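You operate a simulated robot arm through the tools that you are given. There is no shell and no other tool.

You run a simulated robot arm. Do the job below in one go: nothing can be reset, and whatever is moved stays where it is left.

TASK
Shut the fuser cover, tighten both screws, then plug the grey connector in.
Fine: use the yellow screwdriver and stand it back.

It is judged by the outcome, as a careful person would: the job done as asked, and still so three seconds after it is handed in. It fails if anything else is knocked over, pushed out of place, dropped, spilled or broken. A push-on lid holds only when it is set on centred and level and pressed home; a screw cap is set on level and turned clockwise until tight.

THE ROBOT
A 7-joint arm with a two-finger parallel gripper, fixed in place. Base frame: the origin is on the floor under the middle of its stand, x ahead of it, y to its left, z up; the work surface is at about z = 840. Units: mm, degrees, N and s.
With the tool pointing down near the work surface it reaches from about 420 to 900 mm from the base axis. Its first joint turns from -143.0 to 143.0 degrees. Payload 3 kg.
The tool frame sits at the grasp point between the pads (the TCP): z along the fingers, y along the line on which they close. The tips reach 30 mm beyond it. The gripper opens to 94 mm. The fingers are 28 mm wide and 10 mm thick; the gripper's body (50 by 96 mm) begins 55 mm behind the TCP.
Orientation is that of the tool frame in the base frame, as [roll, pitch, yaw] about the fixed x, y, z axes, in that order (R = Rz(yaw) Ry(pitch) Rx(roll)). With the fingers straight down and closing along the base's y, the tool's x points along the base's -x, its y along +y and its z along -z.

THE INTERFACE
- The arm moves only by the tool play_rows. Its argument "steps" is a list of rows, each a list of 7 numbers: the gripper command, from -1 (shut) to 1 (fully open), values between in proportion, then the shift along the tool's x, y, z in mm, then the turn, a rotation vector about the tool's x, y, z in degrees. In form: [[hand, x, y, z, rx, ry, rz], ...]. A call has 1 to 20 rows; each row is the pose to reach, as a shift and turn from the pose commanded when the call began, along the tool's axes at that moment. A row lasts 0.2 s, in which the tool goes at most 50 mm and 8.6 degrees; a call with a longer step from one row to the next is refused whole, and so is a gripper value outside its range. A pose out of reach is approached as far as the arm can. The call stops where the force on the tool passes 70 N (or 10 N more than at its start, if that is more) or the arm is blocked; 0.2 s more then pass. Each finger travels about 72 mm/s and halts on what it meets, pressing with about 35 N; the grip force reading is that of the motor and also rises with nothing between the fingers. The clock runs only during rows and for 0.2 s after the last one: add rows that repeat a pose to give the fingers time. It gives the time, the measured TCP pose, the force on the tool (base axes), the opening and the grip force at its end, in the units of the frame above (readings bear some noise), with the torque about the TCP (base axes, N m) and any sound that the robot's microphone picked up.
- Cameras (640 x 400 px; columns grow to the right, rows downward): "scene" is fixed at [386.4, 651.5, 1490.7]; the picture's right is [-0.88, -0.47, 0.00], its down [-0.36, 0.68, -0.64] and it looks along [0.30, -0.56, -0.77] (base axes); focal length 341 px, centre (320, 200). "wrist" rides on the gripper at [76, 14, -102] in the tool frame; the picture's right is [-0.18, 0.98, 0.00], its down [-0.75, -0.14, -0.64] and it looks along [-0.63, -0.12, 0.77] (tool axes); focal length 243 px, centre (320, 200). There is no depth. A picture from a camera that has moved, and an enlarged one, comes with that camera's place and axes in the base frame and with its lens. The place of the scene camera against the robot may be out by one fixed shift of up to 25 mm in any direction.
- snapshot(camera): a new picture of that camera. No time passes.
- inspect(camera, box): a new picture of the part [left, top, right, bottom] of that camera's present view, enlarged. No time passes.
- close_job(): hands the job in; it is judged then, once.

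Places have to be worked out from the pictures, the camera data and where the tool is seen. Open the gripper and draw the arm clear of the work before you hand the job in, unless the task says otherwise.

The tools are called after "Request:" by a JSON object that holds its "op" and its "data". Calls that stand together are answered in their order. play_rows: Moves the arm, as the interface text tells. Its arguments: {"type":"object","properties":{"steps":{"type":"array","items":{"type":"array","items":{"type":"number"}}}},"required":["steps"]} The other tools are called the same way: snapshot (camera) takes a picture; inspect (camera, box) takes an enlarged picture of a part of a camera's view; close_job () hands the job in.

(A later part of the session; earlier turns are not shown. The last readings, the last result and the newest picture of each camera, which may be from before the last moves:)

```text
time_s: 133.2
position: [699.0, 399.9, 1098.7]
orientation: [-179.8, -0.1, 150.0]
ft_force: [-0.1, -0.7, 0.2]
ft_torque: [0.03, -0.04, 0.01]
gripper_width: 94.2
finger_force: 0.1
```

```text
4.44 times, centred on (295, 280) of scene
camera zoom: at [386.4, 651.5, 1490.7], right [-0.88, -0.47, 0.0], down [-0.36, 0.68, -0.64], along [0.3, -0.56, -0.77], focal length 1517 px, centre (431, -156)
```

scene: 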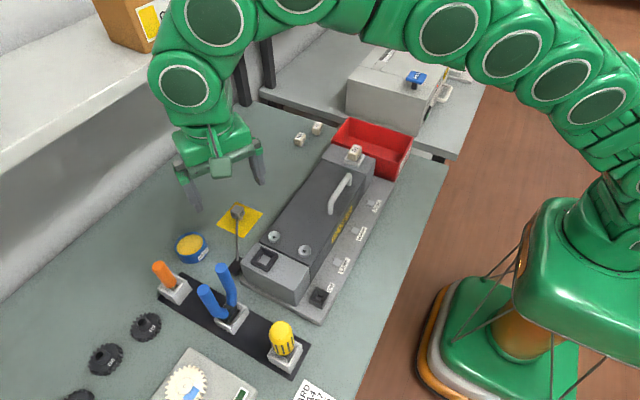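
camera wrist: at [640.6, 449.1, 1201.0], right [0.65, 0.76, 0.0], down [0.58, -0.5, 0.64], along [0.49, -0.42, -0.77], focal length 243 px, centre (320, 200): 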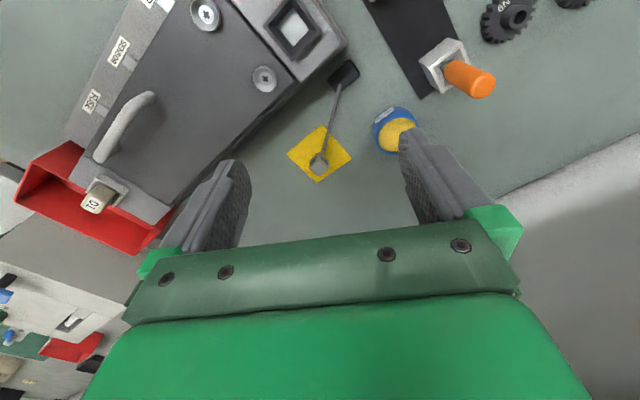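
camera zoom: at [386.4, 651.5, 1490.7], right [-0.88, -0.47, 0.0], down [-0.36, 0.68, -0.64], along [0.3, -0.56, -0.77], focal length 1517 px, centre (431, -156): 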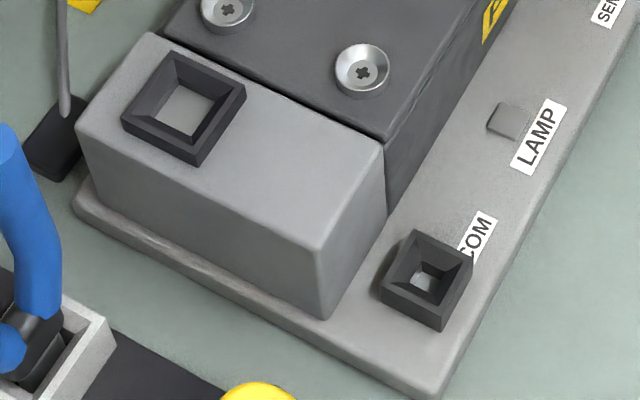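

The connector is a ~25 mm cube standing on a narrow nose, with cable leaving toward its anchor; the end-block socket (near the cable) is its mate while the COM/FUSE/SENSOR/LAMP points are test points. I'll measure the socket precisely by placing the tool axis over it, first at yaw 180.

Request:
{"op": "play_rows", "data": {"steps": [[1, 10, -2, 8, 0, 0, -7], [1, 25, -5, 16, 0, 0, -14], [1, 40, -8, 24, 0, 0, -21], [1, 52, -11, 32, 0, 0, -27], [1, 57.5, -12.4, 38, 0, 0, -30], [1, 57.5, -12.4, 38, 0, 0, -30]]}}

Request:
{"op": "inspect", "data": {"camera": "wrist", "box": [250, 60, 390, 180]}}

Request:
{"op": "snapshot", "data": {"camera": "wrist"}}

```text
time_s: 134.6
position: [642.3, 418.2, 1060.0]
orientation: [180.0, 0.1, -179.9]
ft_force: [0.2, -0.6, -0.6]
ft_torque: [-0.01, 0.02, 0.0]
gripper_width: 93.8
finger_force: 0.0
```

```text
3.33 times, centred on (320, 120) of wrist
camera zoom: at [568.2, 431.2, 1162.0], right [0.18, 0.98, 0.0], down [0.75, -0.14, 0.64], along [0.63, -0.12, -0.77], focal length 809 px, centre (320, 467)
```

zoom: 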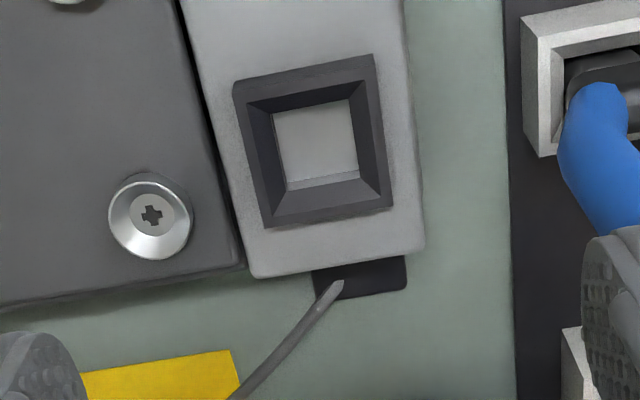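

```text
taken
camera wrist: at [568.2, 431.2, 1162.0], right [0.18, 0.98, 0.0], down [0.75, -0.14, 0.64], along [0.63, -0.12, -0.77], focal length 243 px, centre (320, 200)
```

wrist: 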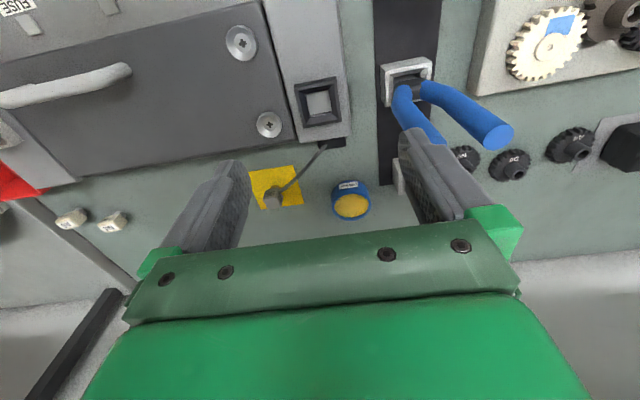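

Socket centre lies on the tool axis here in y (≈418) within 0.5 mm. Rotating to yaw 90 to check x.

Request:
{"op": "play_rows", "data": {"steps": [[1, 0, 0, 0, 0, 0, 8.4], [1, 0, 0, 0, 0, 0, 16.8], [1, 0, 0, 0, 0, 0, 25.2], [1, 0, 0, 0, 0, 0, 33.6], [1, 0, 0, 0, 0, 0, 42], [1, 0, 0, 0, 0, 0, 50.4], [1, 0, 0, 0, 0, 0, 58.8], [1, 0, 0, 0, 0, 0, 67.2], [1, 0, 0, 0, 0, 0, 75.6], [1, 0, 0, 0, 0, 0, 84], [1, 0, 0, 0, 0, 0, 90], [1, 0, 0, 0, 0, 0, 90]]}}

Request:
{"op": "inspect", "data": {"camera": "wrist", "box": [250, 60, 390, 180]}}

Request:
{"op": "inspect", "data": {"camera": "wrist", "box": [340, 90, 440, 200]}}

Request:
{"op": "snapshot", "data": {"camera": "wrist"}}

```text
time_s: 137.2
position: [643.3, 417.7, 1062.7]
orientation: [-180.0, 0.0, 89.9]
ft_force: [0.5, 0.1, 0.9]
ft_torque: [-0.02, 0.02, 0.02]
gripper_width: 94.1
finger_force: 0.1
```

```text
3.33 times, centred on (320, 120) of wrist
camera zoom: at [658.5, 492.8, 1163.3], right [0.98, -0.18, 0.0], down [-0.14, -0.75, 0.64], along [-0.12, -0.63, -0.77], focal length 809 px, centre (320, 467)
```

zoom: 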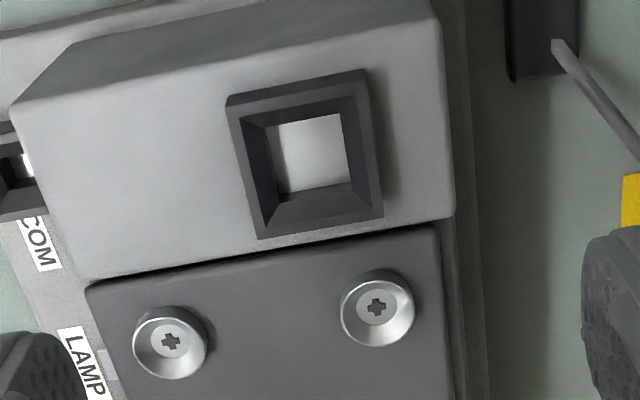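

```text
3.64 times, centred on (390, 145) of wrist
camera zoom: at [658.5, 492.8, 1163.3], right [0.98, -0.18, 0.0], down [-0.14, -0.75, 0.64], along [-0.12, -0.63, -0.77], focal length 882 px, centre (66, 400)
```

zoom: 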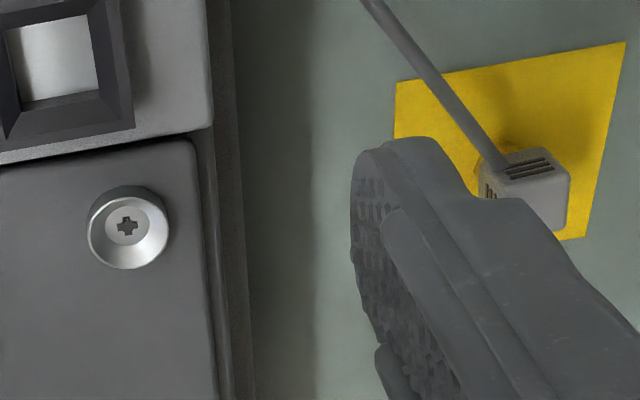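

```text
taken
camera wrist: at [658.5, 492.8, 1163.3], right [0.98, -0.18, 0.0], down [-0.14, -0.75, 0.64], along [-0.12, -0.63, -0.77], focal length 243 px, centre (320, 200)
```

wrist: 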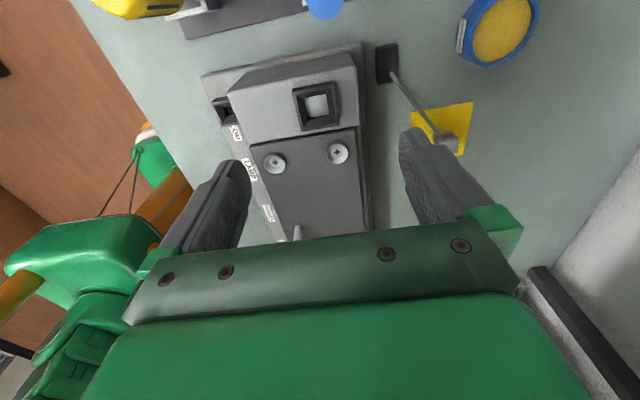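

Socket centre ≈(640.8,417.8), rim z≈942; connector top centre ≈(795,316,881). Moving to hover over the connector at yaw 90 (fingers closing along x).

Request:
{"op": "play_rows", "data": {"steps": [[1, -15, 20, 8, 0, 0, 0], [1, -35, 50, 20, 0, 0, 0], [1, -55, 85, 40, 0, 0, 0], [1, -75, 115, 62, 0, 0, 0], [1, -90, 138, 80, 0, 0, 0], [1, -102, 152, 95, 0, 0, 0], [1, -102, 152, 102, 0, 0, 0], [1, -102, 152, 102, 0, 0, 0]]}}

Request:
{"op": "snapshot", "data": {"camera": "wrist"}}

Request:
{"op": "inspect", "data": {"camera": "wrist", "box": [250, 60, 390, 180]}}

Request:
{"op": "inspect", "data": {"camera": "scene", "box": [190, 150, 300, 290]}}

```text
time_s: 139.0
position: [795.0, 318.2, 959.9]
orientation: [180.0, 0.0, 90.0]
ft_force: [-0.1, 0.1, 0.2]
ft_torque: [0.03, 0.0, 0.03]
gripper_width: 94.0
finger_force: 0.0
```

```text
taken
camera wrist: at [810.1, 392.2, 1061.3], right [0.98, -0.18, 0.0], down [-0.14, -0.75, 0.64], along [-0.12, -0.63, -0.77], focal length 243 px, centre (320, 200)
```

wrist: 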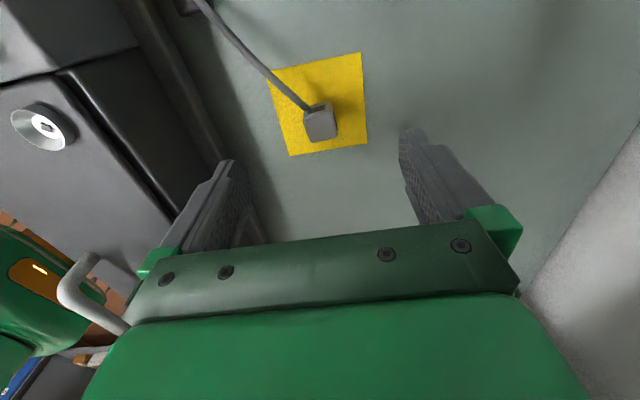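

```text
3.33 times, centred on (320, 120) of wrist
camera zoom: at [810.1, 392.2, 1061.3], right [0.98, -0.18, 0.0], down [-0.14, -0.75, 0.64], along [-0.12, -0.63, -0.77], focal length 809 px, centre (320, 467)
```

zoom: 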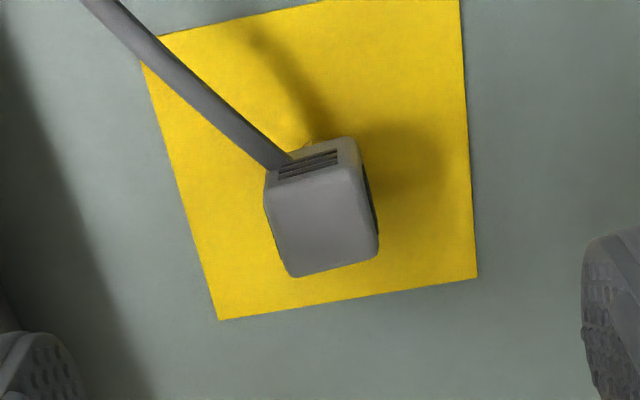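

```text
2.86 times, centred on (245, 220) of scene
camera zoom: at [386.4, 651.5, 1490.7], right [-0.88, -0.47, 0.0], down [-0.36, 0.68, -0.64], along [0.3, -0.56, -0.77], focal length 975 px, centre (534, 143)
```

zoom: 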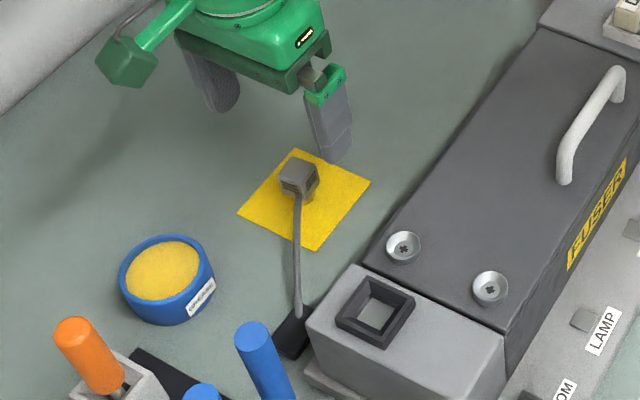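

The connector is on the tool axis within ~1.2 mm, top at z≈881. Descending to z≈895 so the fingertips (z≈865) hold only the upper body, leaving room for the socket rim later.

Request:
{"op": "play_rows", "data": {"steps": [[1, 0, 1.2, 15, 0, 0, 0], [1, 0, 1.2, 30, 0, 0, 0], [1, 0, 1.2, 45, 0, 0, 0], [1, 0, 1.2, 57, 0, 0, 0], [1, 0, 1.2, 64, 0, 0, 0], [1, 0, 1.2, 64, 0, 0, 0]]}}

Request:
{"op": "snapshot", "data": {"camera": "wrist"}}

Request:
{"op": "inspect", "data": {"camera": "scene", "box": [190, 150, 300, 290]}}

```text
time_s: 140.4
position: [795.4, 316.0, 894.9]
orientation: [180.0, 0.0, 90.0]
ft_force: [0.3, 0.0, -0.3]
ft_torque: [-0.02, 0.01, -0.03]
gripper_width: 93.7
finger_force: 0.2
```

```text
taken
camera wrist: at [812.1, 390.8, 997.0], right [0.98, -0.18, 0.0], down [-0.14, -0.75, 0.64], along [-0.12, -0.63, -0.77], focal length 243 px, centre (320, 200)
```

wrist: 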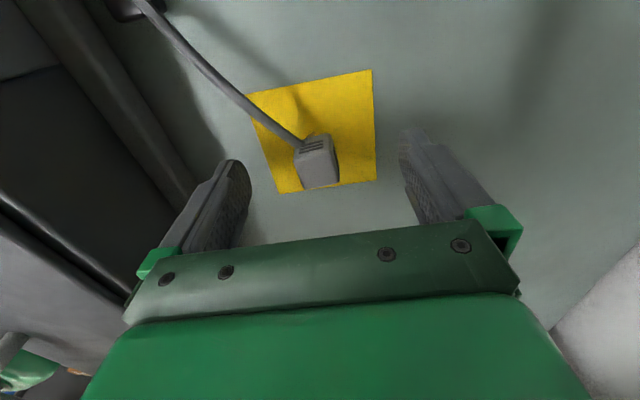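

```text
2.86 times, centred on (245, 220) of scene
camera zoom: at [386.4, 651.5, 1490.7], right [-0.88, -0.47, 0.0], down [-0.36, 0.68, -0.64], along [0.3, -0.56, -0.77], focal length 975 px, centre (534, 143)
```

zoom: 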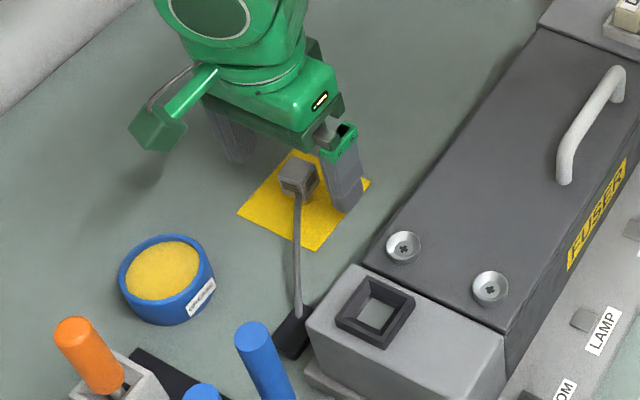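

Connector is centred between the fingers. Closing on it gradually.

Request:
{"op": "play_rows", "data": {"steps": [[0.5, 0, 0, 0, 0, 0, 0], [0.1, 0, 0, 0, 0, 0, 0], [-0.2, 0, 0, 0, 0, 0, 0], [-0.4, 0, 0, 0, 0, 0, 0], [-0.6, 0, 0, 0, 0, 0, 0], [-1, 0, 0, 0, 0, 0, 0], [-1, 0, 0, 0, 0, 0, 0], [-1, 0, 0, 0, 0, 0, 0]]}}

Request:
{"op": "snapshot", "data": {"camera": "wrist"}}

Request:
{"op": "inspect", "data": {"camera": "scene", "box": [210, 170, 290, 280]}}

```text
time_s: 142.2
position: [796.5, 315.9, 895.6]
orientation: [-179.8, 0.0, 89.9]
ft_force: [0.8, -0.1, -0.3]
ft_torque: [-0.02, 0.0, -0.01]
gripper_width: 22.3
finger_force: 34.8
```

```text
taken
camera wrist: at [812.1, 390.8, 996.9], right [0.98, -0.18, 0.0], down [-0.14, -0.75, 0.64], along [-0.12, -0.63, -0.77], focal length 243 px, centre (320, 200)
```

wrist: 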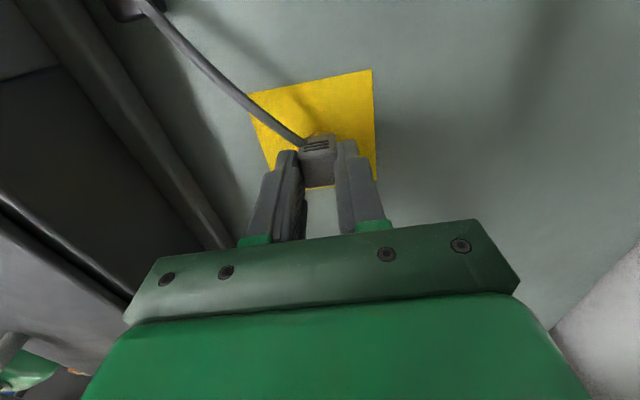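

```text
3.64 times, centred on (250, 225) of scene
camera zoom: at [386.4, 651.5, 1490.7], right [-0.88, -0.47, 0.0], down [-0.36, 0.68, -0.64], along [0.3, -0.56, -0.77], focal length 1241 px, centre (574, 109)
```

zoom: 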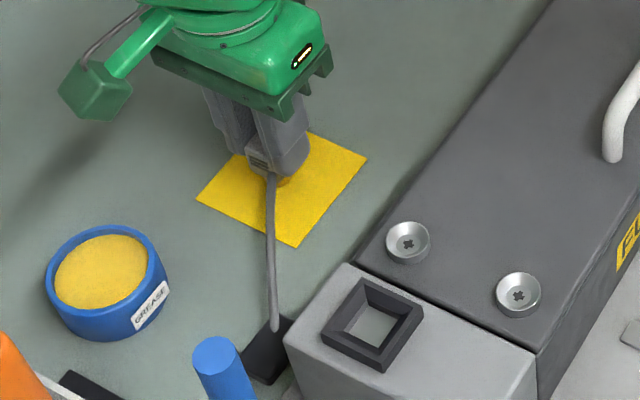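

Held at 22.3 mm. Lifting gently to inspect the plug's underside.

Request:
{"op": "play_rows", "data": {"steps": [[-1, 0, 0, -6, 0, 0, 0], [-1, 0, 0, -14, 0, 0, 0], [-1, 0, 0, -24, 0, 0, 0], [-1, 0, 0, -36, 0, 0, 0], [-1, 0, 0, -48, 0, 0, 0], [-1, 0, 0, -58, 0, 0, 0], [-1, 0, 0, -65, 0, 0, 0], [-1, 0, 0, -65, 0, 0, 0]]}}

Request:
{"op": "inspect", "data": {"camera": "wrist", "box": [250, 80, 390, 200]}}

Request:
{"op": "inspect", "data": {"camera": "scene", "box": [210, 160, 290, 270]}}

```text
time_s: 144.0
position: [796.6, 316.8, 961.4]
orientation: [-179.9, 0.0, 90.0]
ft_force: [0.9, 0.3, -0.6]
ft_torque: [-0.02, -0.02, 0.01]
gripper_width: 22.4
finger_force: 34.8
```

```text
3.33 times, centred on (320, 140) of wrist
camera zoom: at [812.1, 391.0, 1062.8], right [0.98, -0.18, 0.0], down [-0.14, -0.75, 0.64], along [-0.12, -0.63, -0.77], focal length 809 px, centre (320, 400)
```

zoom: 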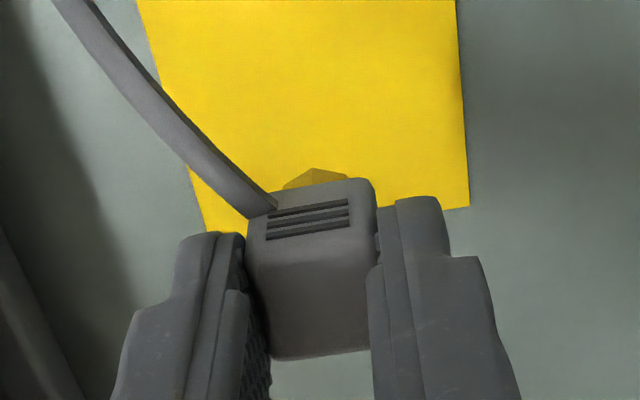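

```text
3.64 times, centred on (250, 215) of scene
camera zoom: at [386.4, 651.5, 1490.7], right [-0.88, -0.47, 0.0], down [-0.36, 0.68, -0.64], along [0.3, -0.56, -0.77], focal length 1241 px, centre (574, 146)
```

zoom: 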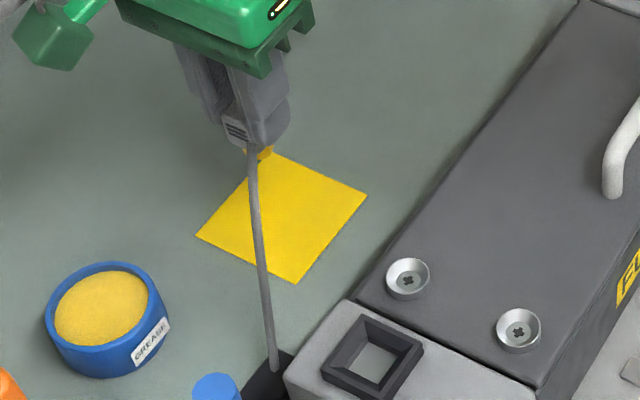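

The plug has an amber nose and hangs straight in the grip (nose tip ≈55 mm below TCP). To keep cable slack, I'll first move low toward the anchor, then rise over the end block.

Request:
{"op": "play_rows", "data": {"steps": [[-1, 3, -4, 0, 0, 0, 0], [-1, 9, -11, 0, 0, 0, 0], [-1, 17, -21, 0, 0, 0, 0], [-1, 26, -32, 0, 0, 0, 0], [-1, 35, -43, 0, 0, 0, 0], [-1, 43, -53, 0, 0, 0, 0], [-1, 49, -61, -5, 0, 0, 0], [-1, 53, -66, -15, 0, 0, 0], [-1, 53, -66, -28, 0, 0, 0], [-1, 53, -66, -41, 0, 0, 0], [-1, 53, -66, -52, 0, 0, 0], [-1, 53, -66, -58, 0, 0, 0], [-1, 53, -66, -58, 0, 0, 0]]}}

Request:
{"op": "snapshot", "data": {"camera": "wrist"}}

Request:
{"op": "inspect", "data": {"camera": "scene", "box": [210, 170, 320, 300]}}

```text
time_s: 146.8
position: [730.7, 369.3, 1018.6]
orientation: [-180.0, 0.0, 89.9]
ft_force: [0.1, -0.3, -0.2]
ft_torque: [-0.01, 0.01, 0.01]
gripper_width: 22.3
finger_force: 35.0
```

```text
taken
camera wrist: at [746.1, 444.9, 1120.3], right [0.98, -0.18, 0.0], down [-0.14, -0.75, 0.64], along [-0.12, -0.63, -0.77], focal length 243 px, centre (320, 200)
```

wrist: 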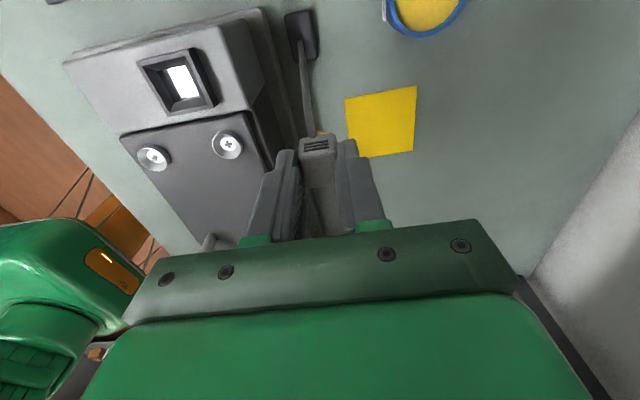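

```text
3.08 times, centred on (265, 235) of scene
camera zoom: at [386.4, 651.5, 1490.7], right [-0.88, -0.47, 0.0], down [-0.36, 0.68, -0.64], along [0.3, -0.56, -0.77], focal length 1050 px, centre (489, 92)
```

zoom: 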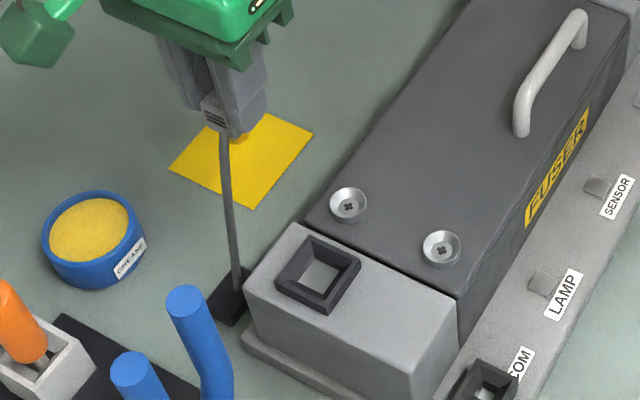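

No cable tension (forces ~0). Moving over the socket at this height.

Request:
{"op": "play_rows", "data": {"steps": [[-1, 2, -4, 0, 0, 0, 0], [-1, 6, -11, 0, 0, 0, 0], [-1, 11, -20, 0, 0, 0, 0], [-1, 17, -31, 0, 0, 0, 0], [-1, 23, -42, 0, 0, 0, 0], [-1, 29, -53, 0, 0, 0, 0], [-1, 35, -64, 0, 0, 0, 0], [-1, 40, -74, 0, 0, 0, 0], [-1, 44.5, -82, 0, 0, 0, 0], [-1, 47, -87, 0, 0, 0, 0], [-1, 48.3, -89.7, 0, 0, 0, 0], [-1, 48.3, -89.7, 0, 0, 0, 0]]}}

Request:
{"op": "inspect", "data": {"camera": "wrist", "box": [250, 60, 390, 200]}}

Request:
{"op": "inspect", "data": {"camera": "scene", "box": [210, 190, 320, 310]}}

```text
time_s: 149.4
position: [640.4, 416.5, 1019.1]
orientation: [-180.0, 0.0, 89.9]
ft_force: [0.3, 0.7, 0.0]
ft_torque: [-0.01, 0.01, -0.01]
gripper_width: 22.5
finger_force: 34.3
```

```text
2.86 times, centred on (320, 130) of wrist
camera zoom: at [655.9, 491.7, 1120.5], right [0.98, -0.18, 0.0], down [-0.14, -0.75, 0.64], along [-0.12, -0.63, -0.77], focal length 693 px, centre (320, 400)
```

zoom: 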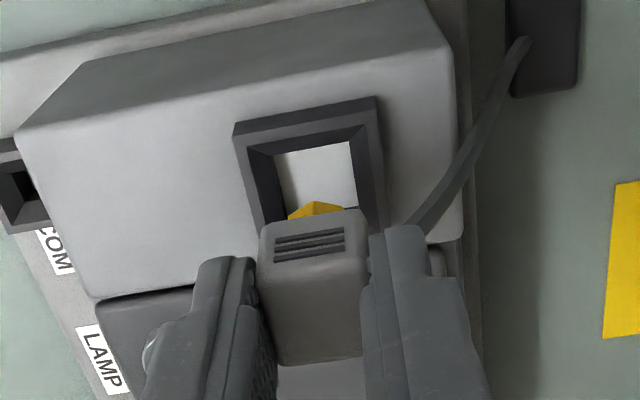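

```text
3.33 times, centred on (265, 250) of scene
camera zoom: at [386.4, 651.5, 1490.7], right [-0.88, -0.47, 0.0], down [-0.36, 0.68, -0.64], along [0.3, -0.56, -0.77], focal length 1138 px, centre (503, 33)
```

zoom: 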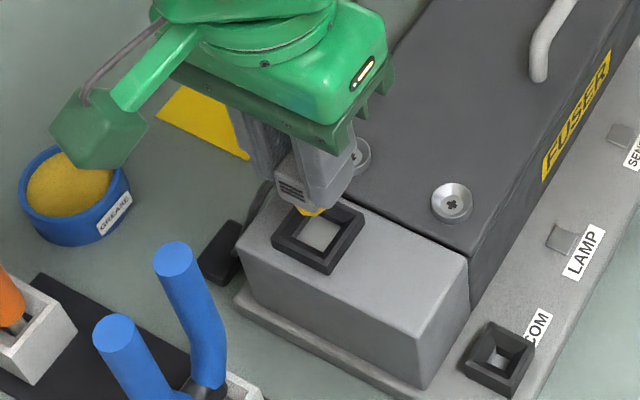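

The plug hovers right over the socket. Zooming in to check fine alignment before lowering.

Request:
{"op": "inspect", "data": {"camera": "scene", "box": [235, 220, 295, 280]}}

Request:
{"op": "inspect", "data": {"camera": "wrist", "box": [280, 85, 360, 145]}}

```text
6.67 times, centred on (265, 250) of scene
camera zoom: at [386.4, 651.5, 1490.7], right [-0.88, -0.47, 0.0], down [-0.36, 0.68, -0.64], along [0.3, -0.56, -0.77], focal length 2275 px, centre (687, -133)
```

zoom: 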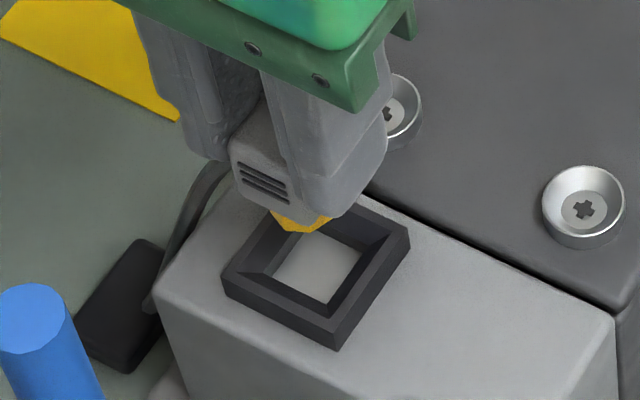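

```text
6.67 times, centred on (320, 115) of wrist
camera zoom: at [655.9, 491.7, 1120.5], right [0.98, -0.18, 0.0], down [-0.14, -0.75, 0.64], along [-0.12, -0.63, -0.77], focal length 1618 px, centre (320, 767)
```

zoom: 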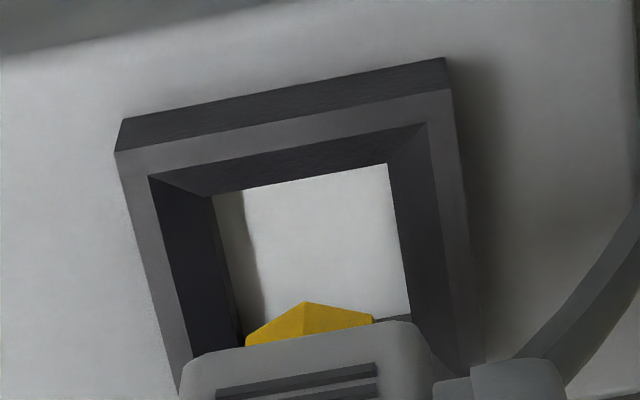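

Request:
{"op": "inspect", "data": {"camera": "scene", "box": [255, 242, 275, 258]}}

Request:
{"op": "inspect", "data": {"camera": "wrist", "box": [300, 115, 340, 140]}}

```text
16.00 times, centred on (265, 250) of scene
camera zoom: at [386.4, 651.5, 1490.7], right [-0.88, -0.47, 0.0], down [-0.36, 0.68, -0.64], along [0.3, -0.56, -0.77], focal length 5461 px, centre (1200, -600)
```

zoom: 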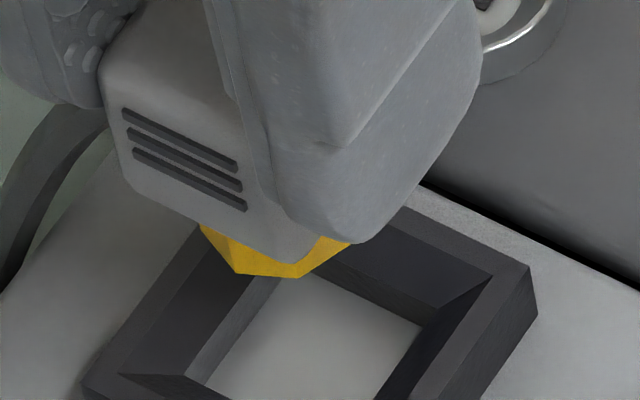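

```text
16.00 times, centred on (320, 128) of wrist
camera zoom: at [655.9, 491.7, 1120.5], right [0.98, -0.18, 0.0], down [-0.14, -0.75, 0.64], along [-0.12, -0.63, -0.77], focal length 3882 px, centre (320, 1360)
```

zoom: 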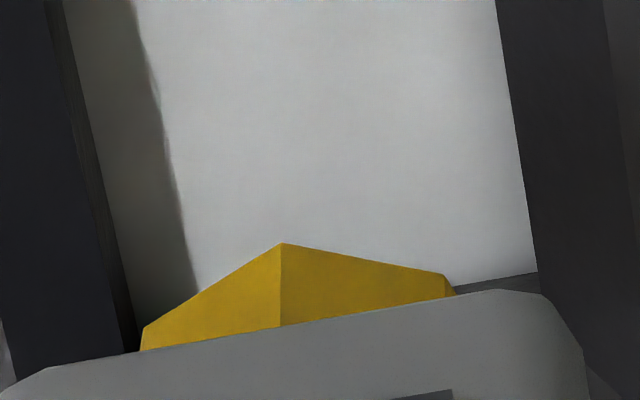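

The amber nose is a tapered hex guide (~14 mm tip widening to ~20 mm) matching the 21 mm hole in this funnel socket; it's centred within ~1 mm. Lowering slowly and watching forces.

Request:
{"op": "play_rows", "data": {"steps": [[-1, 0, -0.5, 4, 0, 0, 0], [-1, 0, -0.7, 8, 0, 0, 0], [-1, 0, -0.7, 12, 0, 0, 0], [-1, 0, -0.7, 16, 0, 0, 0], [-1, 0, -0.7, 20, 0, 0, 0], [-1, 0, -0.7, 24, 0, 0, 0], [-1, 0, -0.7, 28, 0, 0, 0], [-1, 0, -0.7, 30, 0, 0, 0], [-1, 0, -0.7, 30, 0, 0, 0]]}}

Request:
{"op": "inspect", "data": {"camera": "scene", "box": [235, 220, 295, 280]}}

Request:
{"op": "inspect", "data": {"camera": "wrist", "box": [270, 70, 370, 190]}}

```text
time_s: 151.4
position: [640.0, 416.1, 989.1]
orientation: [-180.0, 0.1, 90.0]
ft_force: [-1.5, 0.8, 3.5]
ft_torque: [-0.02, 0.05, 0.01]
gripper_width: 22.3
finger_force: 35.1
```

```text
6.67 times, centred on (265, 250) of scene
camera zoom: at [386.4, 651.5, 1490.7], right [-0.88, -0.47, 0.0], down [-0.36, 0.68, -0.64], along [0.3, -0.56, -0.77], focal length 2275 px, centre (687, -133)
```

zoom: 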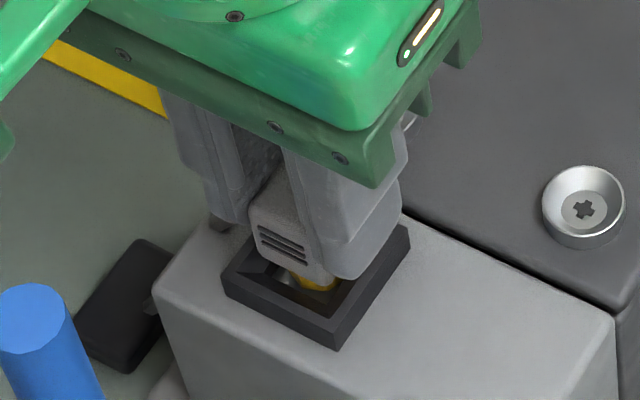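

```text
3.33 times, centred on (320, 130) of wrist
camera zoom: at [654.7, 492.2, 1090.7], right [0.98, -0.18, 0.0], down [-0.14, -0.75, 0.64], along [-0.12, -0.63, -0.77], focal length 809 px, centre (320, 433)
```

zoom: 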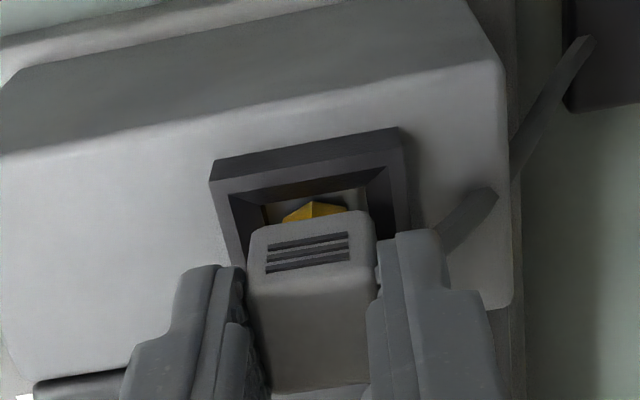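

Light contact (≈4 N) as the nose enters the funnel. Zooming to check centring.

Request:
{"op": "inspect", "data": {"camera": "scene", "box": [252, 238, 278, 262]}}

Request:
{"op": "inspect", "data": {"camera": "wrist", "box": [280, 100, 350, 145]}}

```text
16.00 times, centred on (265, 250) of scene
camera zoom: at [386.4, 651.5, 1490.7], right [-0.88, -0.47, 0.0], down [-0.36, 0.68, -0.64], along [0.3, -0.56, -0.77], focal length 5461 px, centre (1200, -600)
```

zoom: 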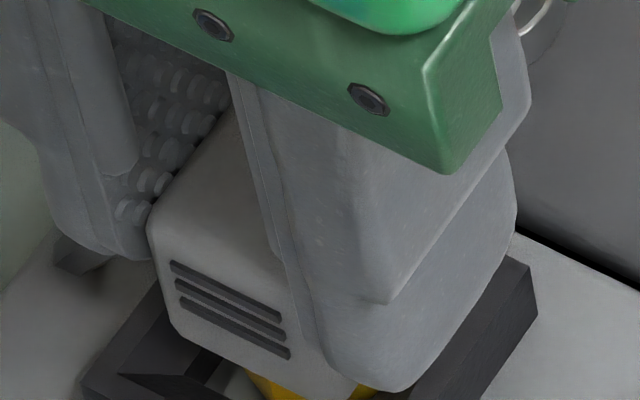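

```text
8.89 times, centred on (315, 122) of wrist
camera zoom: at [654.7, 492.2, 1090.7], right [0.98, -0.18, 0.0], down [-0.14, -0.75, 0.64], along [-0.12, -0.63, -0.77], focal length 2157 px, centre (364, 889)
```

zoom: 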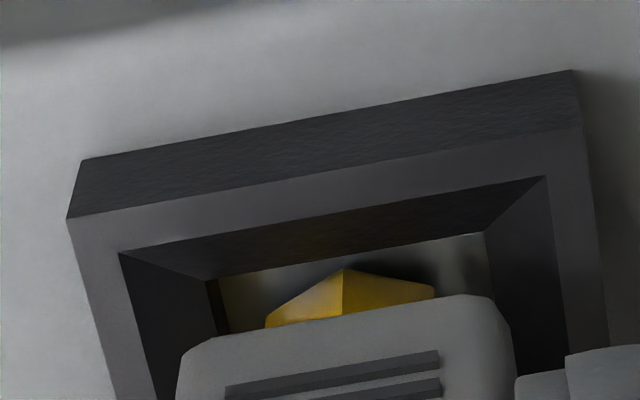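

The nose is centred within ~1 mm in the 20.6 mm hole. Continuing down in 1 mm steps to press it home.

Request:
{"op": "play_rows", "data": {"steps": [[-1, 0, 0, 1, 0, 0, 0], [-1, 0, 0, 2, 0, 0, 0], [-1, 0, 0, 3, 0, 0, 0], [-1, 0, 0, 4, 0, 0, 0], [-1, 0, 0, 5, 0, 0, 0]]}}

```text
time_s: 152.6
position: [640.8, 417.8, 983.6]
orientation: [179.9, 0.0, 90.1]
ft_force: [-9.0, 2.2, 25.6]
ft_torque: [0.05, 0.42, -0.01]
gripper_width: 22.6
finger_force: 34.8
```

Resistance of 25 N with −9 N sideways in x: the nose is touching the +x side. Backing off 2 mm, shifting 1 mm to −x, and trying again.

Request:
{"op": "play_rows", "data": {"steps": [[-1, 0, 0, -2, 0, 0, 0], [-1, 0, -1, -2, 0, 0, 0], [-1, 0, -1.2, -1.5, 0, 0, 0], [-1, 0, -1.2, -0.5, 0, 0, 0], [-1, 0, -1.2, 0, 0, 0, 0]]}}

Request:
{"op": "inspect", "data": {"camera": "wrist", "box": [280, 100, 350, 145]}}

Request:
{"op": "inspect", "data": {"camera": "scene", "box": [245, 235, 285, 270]}}

```text
time_s: 153.8
position: [639.7, 417.3, 983.6]
orientation: [180.0, 0.0, 90.0]
ft_force: [6.3, -1.8, 15.4]
ft_torque: [-0.09, -0.22, 0.0]
gripper_width: 22.2
finger_force: 35.3
```

```text
8.89 times, centred on (315, 122) of wrist
camera zoom: at [654.5, 491.8, 1086.1], right [0.98, -0.18, 0.0], down [-0.14, -0.75, 0.64], along [-0.12, -0.63, -0.77], focal length 2157 px, centre (364, 889)
```

zoom: 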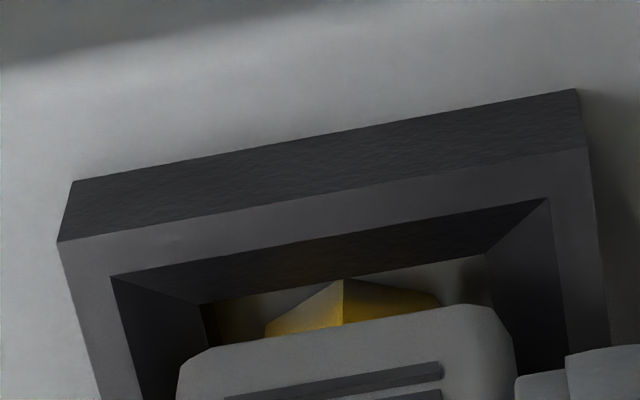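

```text
11.43 times, centred on (265, 252) of scene
camera zoom: at [386.4, 651.5, 1490.7], right [-0.88, -0.47, 0.0], down [-0.36, 0.68, -0.64], along [0.3, -0.56, -0.77], focal length 3900 px, centre (949, -400)
```

zoom: 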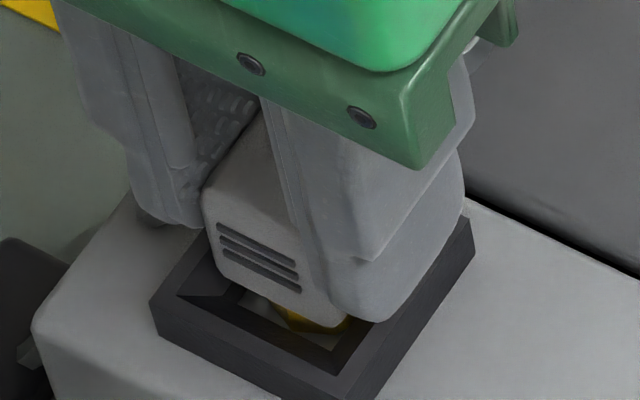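

Centre lies about 0.5 mm back toward +x. Adjusting and pressing further.

Request:
{"op": "play_rows", "data": {"steps": [[-1, -0.2, 0.5, -1, 0, 0, 0], [-1, -0.3, 0.5, 0, 0, 0, 0], [-1, -0.3, 0.5, 1, 0, 0, 0], [-1, -0.3, 0.5, 2, 0, 0, 0]]}}

Request:
{"op": "inspect", "data": {"camera": "wrist", "box": [280, 100, 350, 145]}}

Request:
{"op": "inspect", "data": {"camera": "scene", "box": [245, 235, 285, 270]}}

```text
time_s: 154.8
position: [640.4, 415.4, 983.2]
orientation: [180.0, 0.0, 90.0]
ft_force: [-4.5, 5.0, 24.3]
ft_torque: [0.16, 0.22, -0.03]
gripper_width: 22.5
finger_force: 34.7
```

```text
8.89 times, centred on (315, 122) of wrist
camera zoom: at [654.9, 491.4, 1084.2], right [0.98, -0.18, 0.0], down [-0.14, -0.75, 0.64], along [-0.12, -0.63, -0.77], focal length 2157 px, centre (364, 889)
```

zoom: 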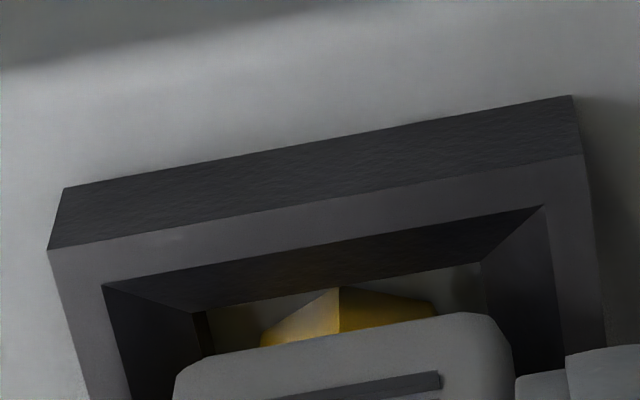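

```text
11.43 times, centred on (265, 252) of scene
camera zoom: at [386.4, 651.5, 1490.7], right [-0.88, -0.47, 0.0], down [-0.36, 0.68, -0.64], along [0.3, -0.56, -0.77], focal length 3900 px, centre (949, -400)
```

zoom: 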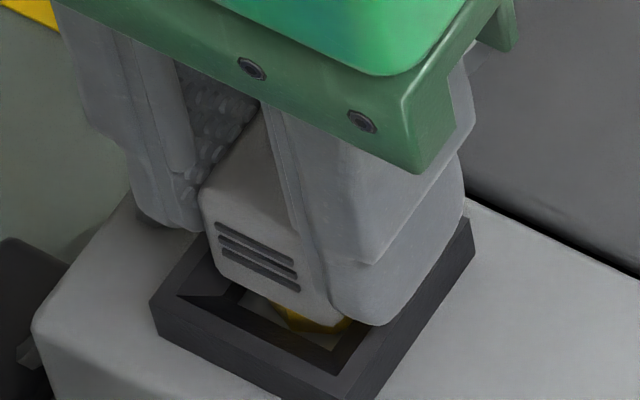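

Body bottom is about level with the rim (~4 mm to go) and the grip friction limits push to ~24 N. I'll ease off, release it in place, and check it stays put before pressing on top with closed fingers.

Request:
{"op": "play_rows", "data": {"steps": [[-1, 0.3, -0.2, -0.8, 0, 0, 0], [-1, 0.3, -0.2, -1.2, 0, 0, 0], [-1, 0.3, -0.2, -1.2, 0, 0, 0]]}}

Request:
{"op": "play_rows", "data": {"steps": [[-0.4, 0, 0, 0, 0, 0, 0], [-0.2, 0, 0, 0, 0, 0, 0], [0, 0, 0, 0, 0, 0, 0], [0.2, 0, 0, 0, 0, 0, 0], [0.2, 0, 0, 0, 0, 0, 0]]}}

Request:
{"op": "snapshot", "data": {"camera": "wrist"}}

Request:
{"op": "inspect", "data": {"camera": "scene", "box": [235, 220, 295, 280]}}

```text
time_s: 155.6
position: [639.7, 416.8, 983.6]
orientation: [-179.8, 0.0, 89.9]
ft_force: [4.2, -0.2, 10.7]
ft_torque: [-0.01, -0.16, 0.01]
gripper_width: 22.5
finger_force: 34.9
```

```text
time_s: 156.8
position: [639.5, 417.6, 983.7]
orientation: [-179.8, 0.0, 90.0]
ft_force: [-0.4, -0.7, -0.6]
ft_torque: [-0.01, 0.01, 0.03]
gripper_width: 56.3
finger_force: 0.1
```

```text
taken
camera wrist: at [654.7, 491.9, 1084.4], right [0.98, -0.18, 0.0], down [-0.14, -0.75, 0.64], along [-0.12, -0.63, -0.77], focal length 243 px, centre (320, 200)
```

wrist: 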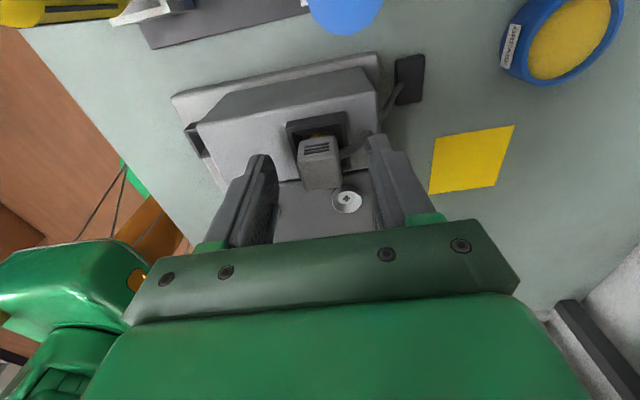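

```text
6.67 times, centred on (265, 250) of scene
camera zoom: at [386.4, 651.5, 1490.7], right [-0.88, -0.47, 0.0], down [-0.36, 0.68, -0.64], along [0.3, -0.56, -0.77], focal length 2275 px, centre (687, -133)
```

zoom: 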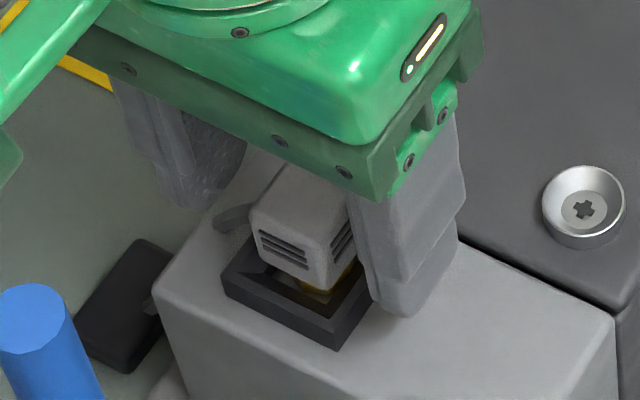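

Released; the connector stands in the socket. Checking its tilt and position closely.

Request:
{"op": "inspect", "data": {"camera": "scene", "box": [248, 232, 284, 262]}}

Request:
{"op": "inspect", "data": {"camera": "wrist", "box": [270, 95, 370, 200]}}

```text
13.33 times, centred on (266, 247) of scene
camera zoom: at [386.4, 651.5, 1490.7], right [-0.88, -0.47, 0.0], down [-0.36, 0.68, -0.64], along [0.3, -0.56, -0.77], focal length 4550 px, centre (1040, -427)
```

zoom: 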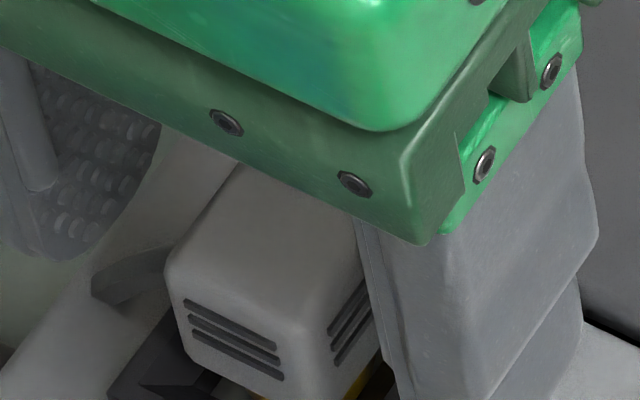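

```text
3.81 times, centred on (320, 148) of wrist
camera zoom: at [654.7, 491.9, 1084.4], right [0.98, -0.18, 0.0], down [-0.14, -0.75, 0.64], along [-0.12, -0.63, -0.77], focal length 924 px, centre (320, 400)
```

zoom: 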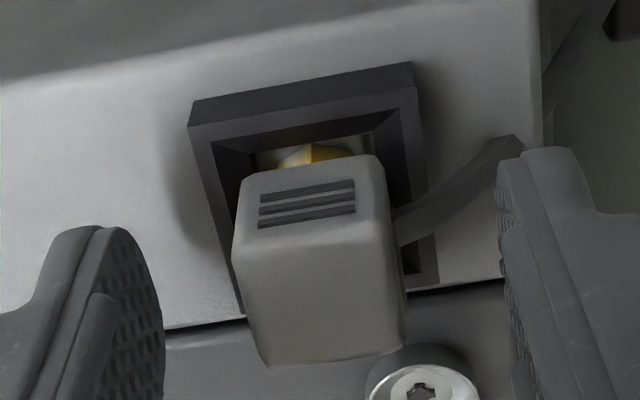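

It stands upright and centred. Raising, closing the fingers, then pressing down on its top.

Request:
{"op": "play_rows", "data": {"steps": [[0.2, 0, 0, -8, 0, 0, 0], [0.2, 0, 0, -20, 0, 0, 0], [0.2, 0, 0, -35, 0, 0, 0], [0.2, 0, 0, -50, 0, 0, 0], [-0.3, 0, 0, -50, 0, 0, 0], [-1, 0, 0, -50, 0, 0, 0], [-1, 0, 0, -50, 0, 0, 0], [-1, 0, 0, -50, 0, 0, 0]]}}

Request:
{"op": "inspect", "data": {"camera": "wrist", "box": [250, 80, 390, 200]}}

Request:
{"op": "inspect", "data": {"camera": "scene", "box": [235, 210, 305, 280]}}

```text
time_s: 158.6
position: [639.0, 417.6, 1032.1]
orientation: [-179.9, 0.0, 90.0]
ft_force: [0.2, -0.9, 0.7]
ft_torque: [-0.02, -0.02, -0.04]
gripper_width: 0.1
finger_force: 32.9
```

```text
3.33 times, centred on (320, 140) of wrist
camera zoom: at [654.3, 492.5, 1133.6], right [0.98, -0.18, 0.0], down [-0.14, -0.75, 0.64], along [-0.12, -0.63, -0.77], focal length 809 px, centre (320, 400)
```

zoom: 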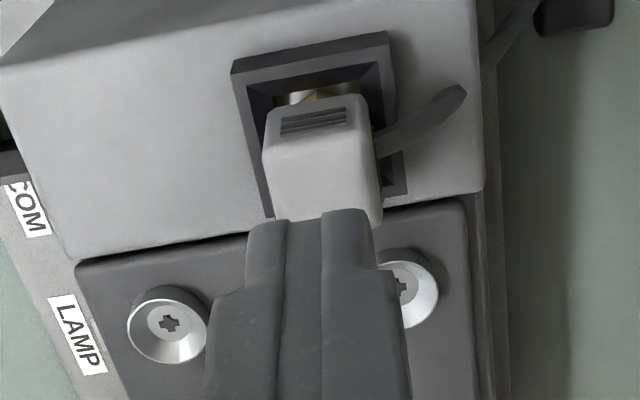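

```text
5.71 times, centred on (270, 245) of scene
camera zoom: at [386.4, 651.5, 1490.7], right [-0.88, -0.47, 0.0], down [-0.36, 0.68, -0.64], along [0.3, -0.56, -0.77], focal length 1950 px, centre (606, -57)
```

zoom: 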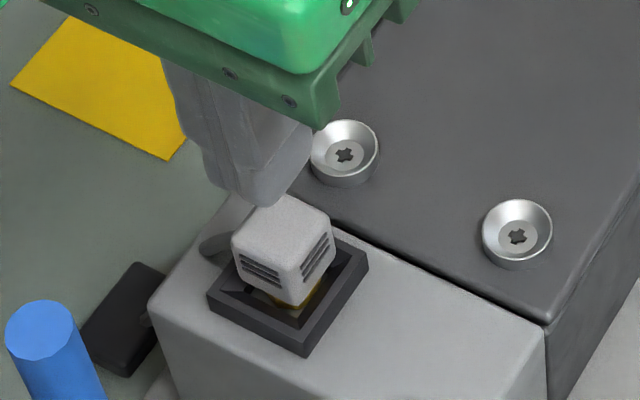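

The nose is partly in but the body still stands proud. Pressing down from above with closed fingers, in small steps.

Request:
{"op": "play_rows", "data": {"steps": [[-1, 0, 0.5, 8, 0, 0, 0], [-1, 0, 0.5, 16, 0, 0, 0], [-1, 0, 0.5, 23, 0, 0, 0], [-1, 0, 0.5, 27, 0, 0, 0], [-1, 0, 0.5, 29, 0, 0, 0], [-1, 0, 0.5, 31, 0, 0, 0]]}}

```text
time_s: 160.0
position: [641.5, 417.9, 1003.1]
orientation: [180.0, 0.1, 90.0]
ft_force: [-0.1, 0.0, 0.4]
ft_torque: [0.01, -0.02, 0.01]
gripper_width: 0.0
finger_force: 32.9
```

Request:
{"op": "play_rows", "data": {"steps": [[-1, 0, 0, 1, 0, 0, 0], [-1, 0, 0, 2, 0, 0, 0], [-1, 0, 0, 3, 0, 0, 0], [-1, 0, 0, 4, 0, 0, 0], [-1, 0, 0, 4, 0, 0, 0]]}}

Request:
{"op": "inspect", "data": {"camera": "wrist", "box": [250, 80, 390, 200]}}

Request:
{"op": "inspect", "data": {"camera": "scene", "box": [235, 220, 295, 280]}}

```text
time_s: 161.2
position: [641.3, 417.6, 1000.2]
orientation: [179.8, -0.1, 90.0]
ft_force: [2.5, 1.8, 36.2]
ft_torque: [0.02, -0.07, -0.02]
gripper_width: 0.2
finger_force: 33.0
```

```text
3.33 times, centred on (320, 140) of wrist
camera zoom: at [655.2, 492.3, 1101.7], right [0.98, -0.18, 0.0], down [-0.14, -0.76, 0.64], along [-0.12, -0.63, -0.77], focal length 809 px, centre (320, 400)
```

zoom: 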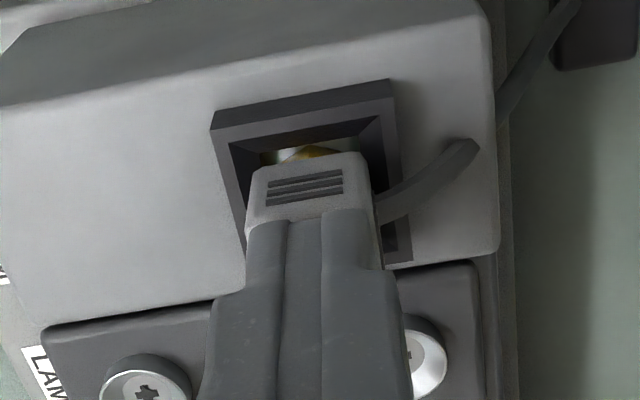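

```text
6.67 times, centred on (265, 250) of scene
camera zoom: at [386.4, 651.5, 1490.7], right [-0.88, -0.47, 0.0], down [-0.36, 0.68, -0.64], along [0.3, -0.56, -0.77], focal length 2275 px, centre (687, -133)
```

zoom: 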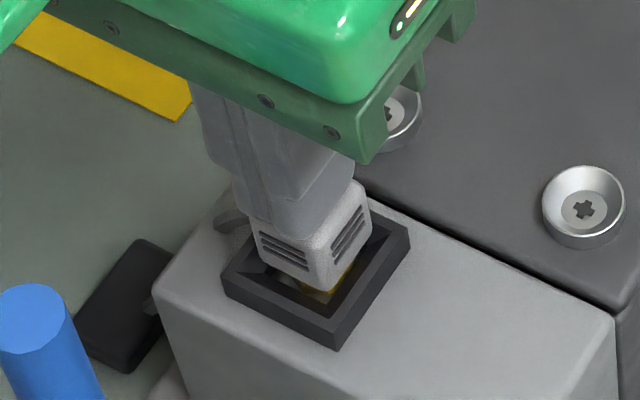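

It resists 36 N without moving, so it may be bottomed or this may not be its mating hole. The connector stands stable, so I'll back off and inspect it and the COM sockets more carefully before pushing harder.

Request:
{"op": "play_rows", "data": {"steps": [[-1, 0, 0, -5, 0, 0, 0], [-1, 0, 0, -20, 0, 0, 0], [-1, 0, 0, -40, 0, 0, 0], [-1, 30, 0, -65, 0, 0, 0], [-1, 65, 0, -85, 0, 0, 0], [-1, 95, 0, -95, 0, 0, 0], [-1, 110, 0, -95, 0, 0, 0], [-1, 110, 0, -95, 0, 0, 0]]}}

Request:
{"op": "snapshot", "data": {"camera": "wrist"}}

Request:
{"op": "inspect", "data": {"camera": "scene", "box": [245, 230, 290, 275]}}

```text
time_s: 163.0
position: [640.1, 527.4, 1093.0]
orientation: [-180.0, -0.1, 90.0]
ft_force: [0.9, -0.4, -0.7]
ft_torque: [0.0, 0.01, -0.03]
gripper_width: 0.0
finger_force: 32.8
```

```text
taken
camera wrist: at [655.1, 602.7, 1194.6], right [0.98, -0.18, 0.0], down [-0.14, -0.75, 0.64], along [-0.12, -0.63, -0.77], focal length 243 px, centre (320, 200)
```

wrist: 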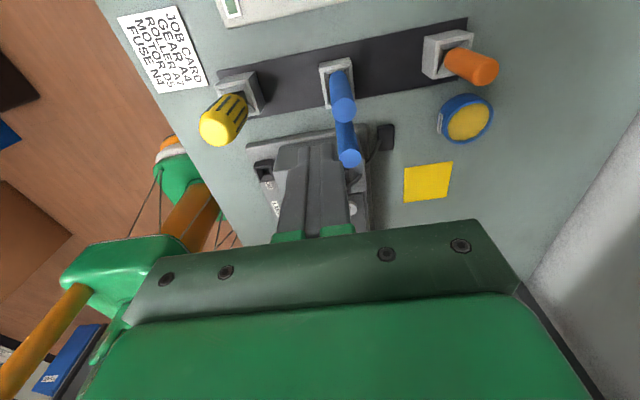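

```text
8.89 times, centred on (268, 252) of scene
camera zoom: at [386.4, 651.5, 1490.7], right [-0.88, -0.47, 0.0], down [-0.36, 0.68, -0.64], along [0.3, -0.56, -0.77], focal length 3034 px, centre (787, -267)
```

zoom: 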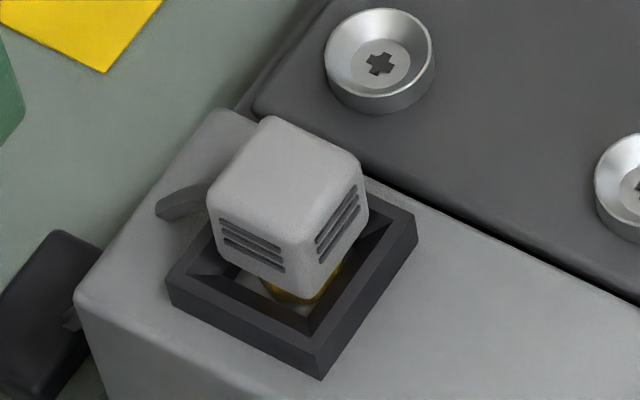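

The connector's nose sits in the hole with visible slack. I'll look at the other COM socket/probe on the motor board to settle which socket style belongs to this plug.

Request:
{"op": "play_rows", "data": {"steps": [[-1, 3, -5, -3, 0, 0, -8], [-1, 8, -15, -8, 0, 0, -16], [-1, 16, -28, -14, 0, 0, -24], [-1, 26, -42, -20, 0, 0, -32], [-1, 36, -56, -26, 0, 0, -40], [-1, 46, -70, -32, 0, 0, -48], [-1, 56, -84, -38, 0, 0, -56], [-1, 66, -98, -44, 0, 0, -64], [-1, 76, -112, -50, 0, 0, -72], [-1, 86, -128, -57, 0, 0, -80], [-1, 96, -144, -57, 0, 0, -88], [-1, 105, -160, -57, 0, 0, -96], [-1, 113, -175, -57, 0, 0, -104], [-1, 120, -186, -57, 0, 0, -112], [-1, 123, -190, -57, 0, 0, -120], [-1, 123, -190, -57, 0, 0, -128], [-1, 123, -190, -57, 0, 0, -136], [-1, 123, -190, -57, 0, 0, -144], [-1, 123, -190, -57, 0, 0, -152], [-1, 123, -190, -57, 0, 0, -160]]}}

Request:
{"op": "snapshot", "data": {"camera": "wrist"}}

Request:
{"op": "snapshot", "data": {"camera": "scene"}}

```text
time_s: 167.2
position: [450.0, 649.8, 1151.2]
orientation: [-180.0, -0.1, -109.8]
ft_force: [-0.4, -0.2, 1.2]
ft_torque: [0.0, 0.01, 0.02]
gripper_width: 0.0
finger_force: 32.8
out of reach, approached as far as the arm can: row 10
```

```text
taken
camera wrist: at [411.9, 581.5, 1251.7], right [-0.86, 0.51, 0.0], down [0.39, 0.66, 0.64], along [0.32, 0.55, -0.77], focal length 243 px, centre (320, 200)
```

wrist: 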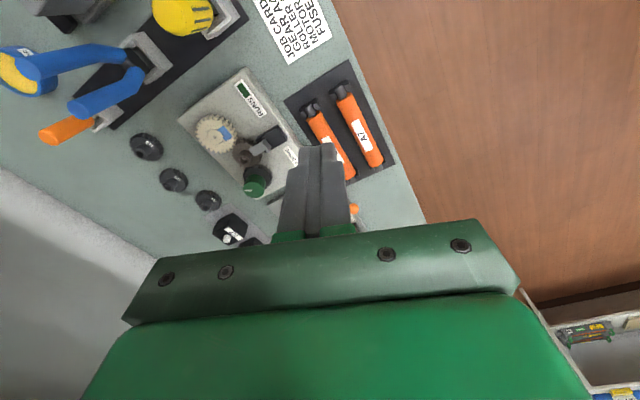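

```text
taken
```

scene: 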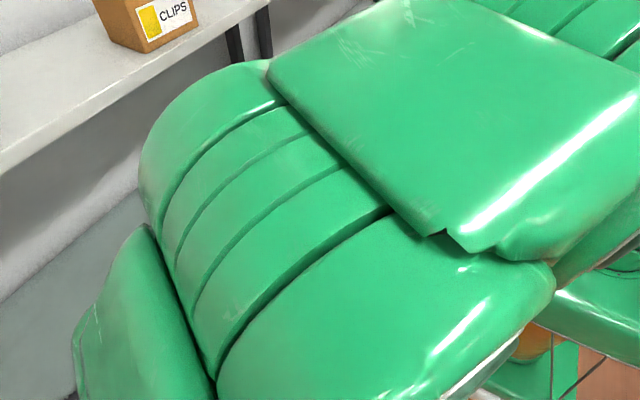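

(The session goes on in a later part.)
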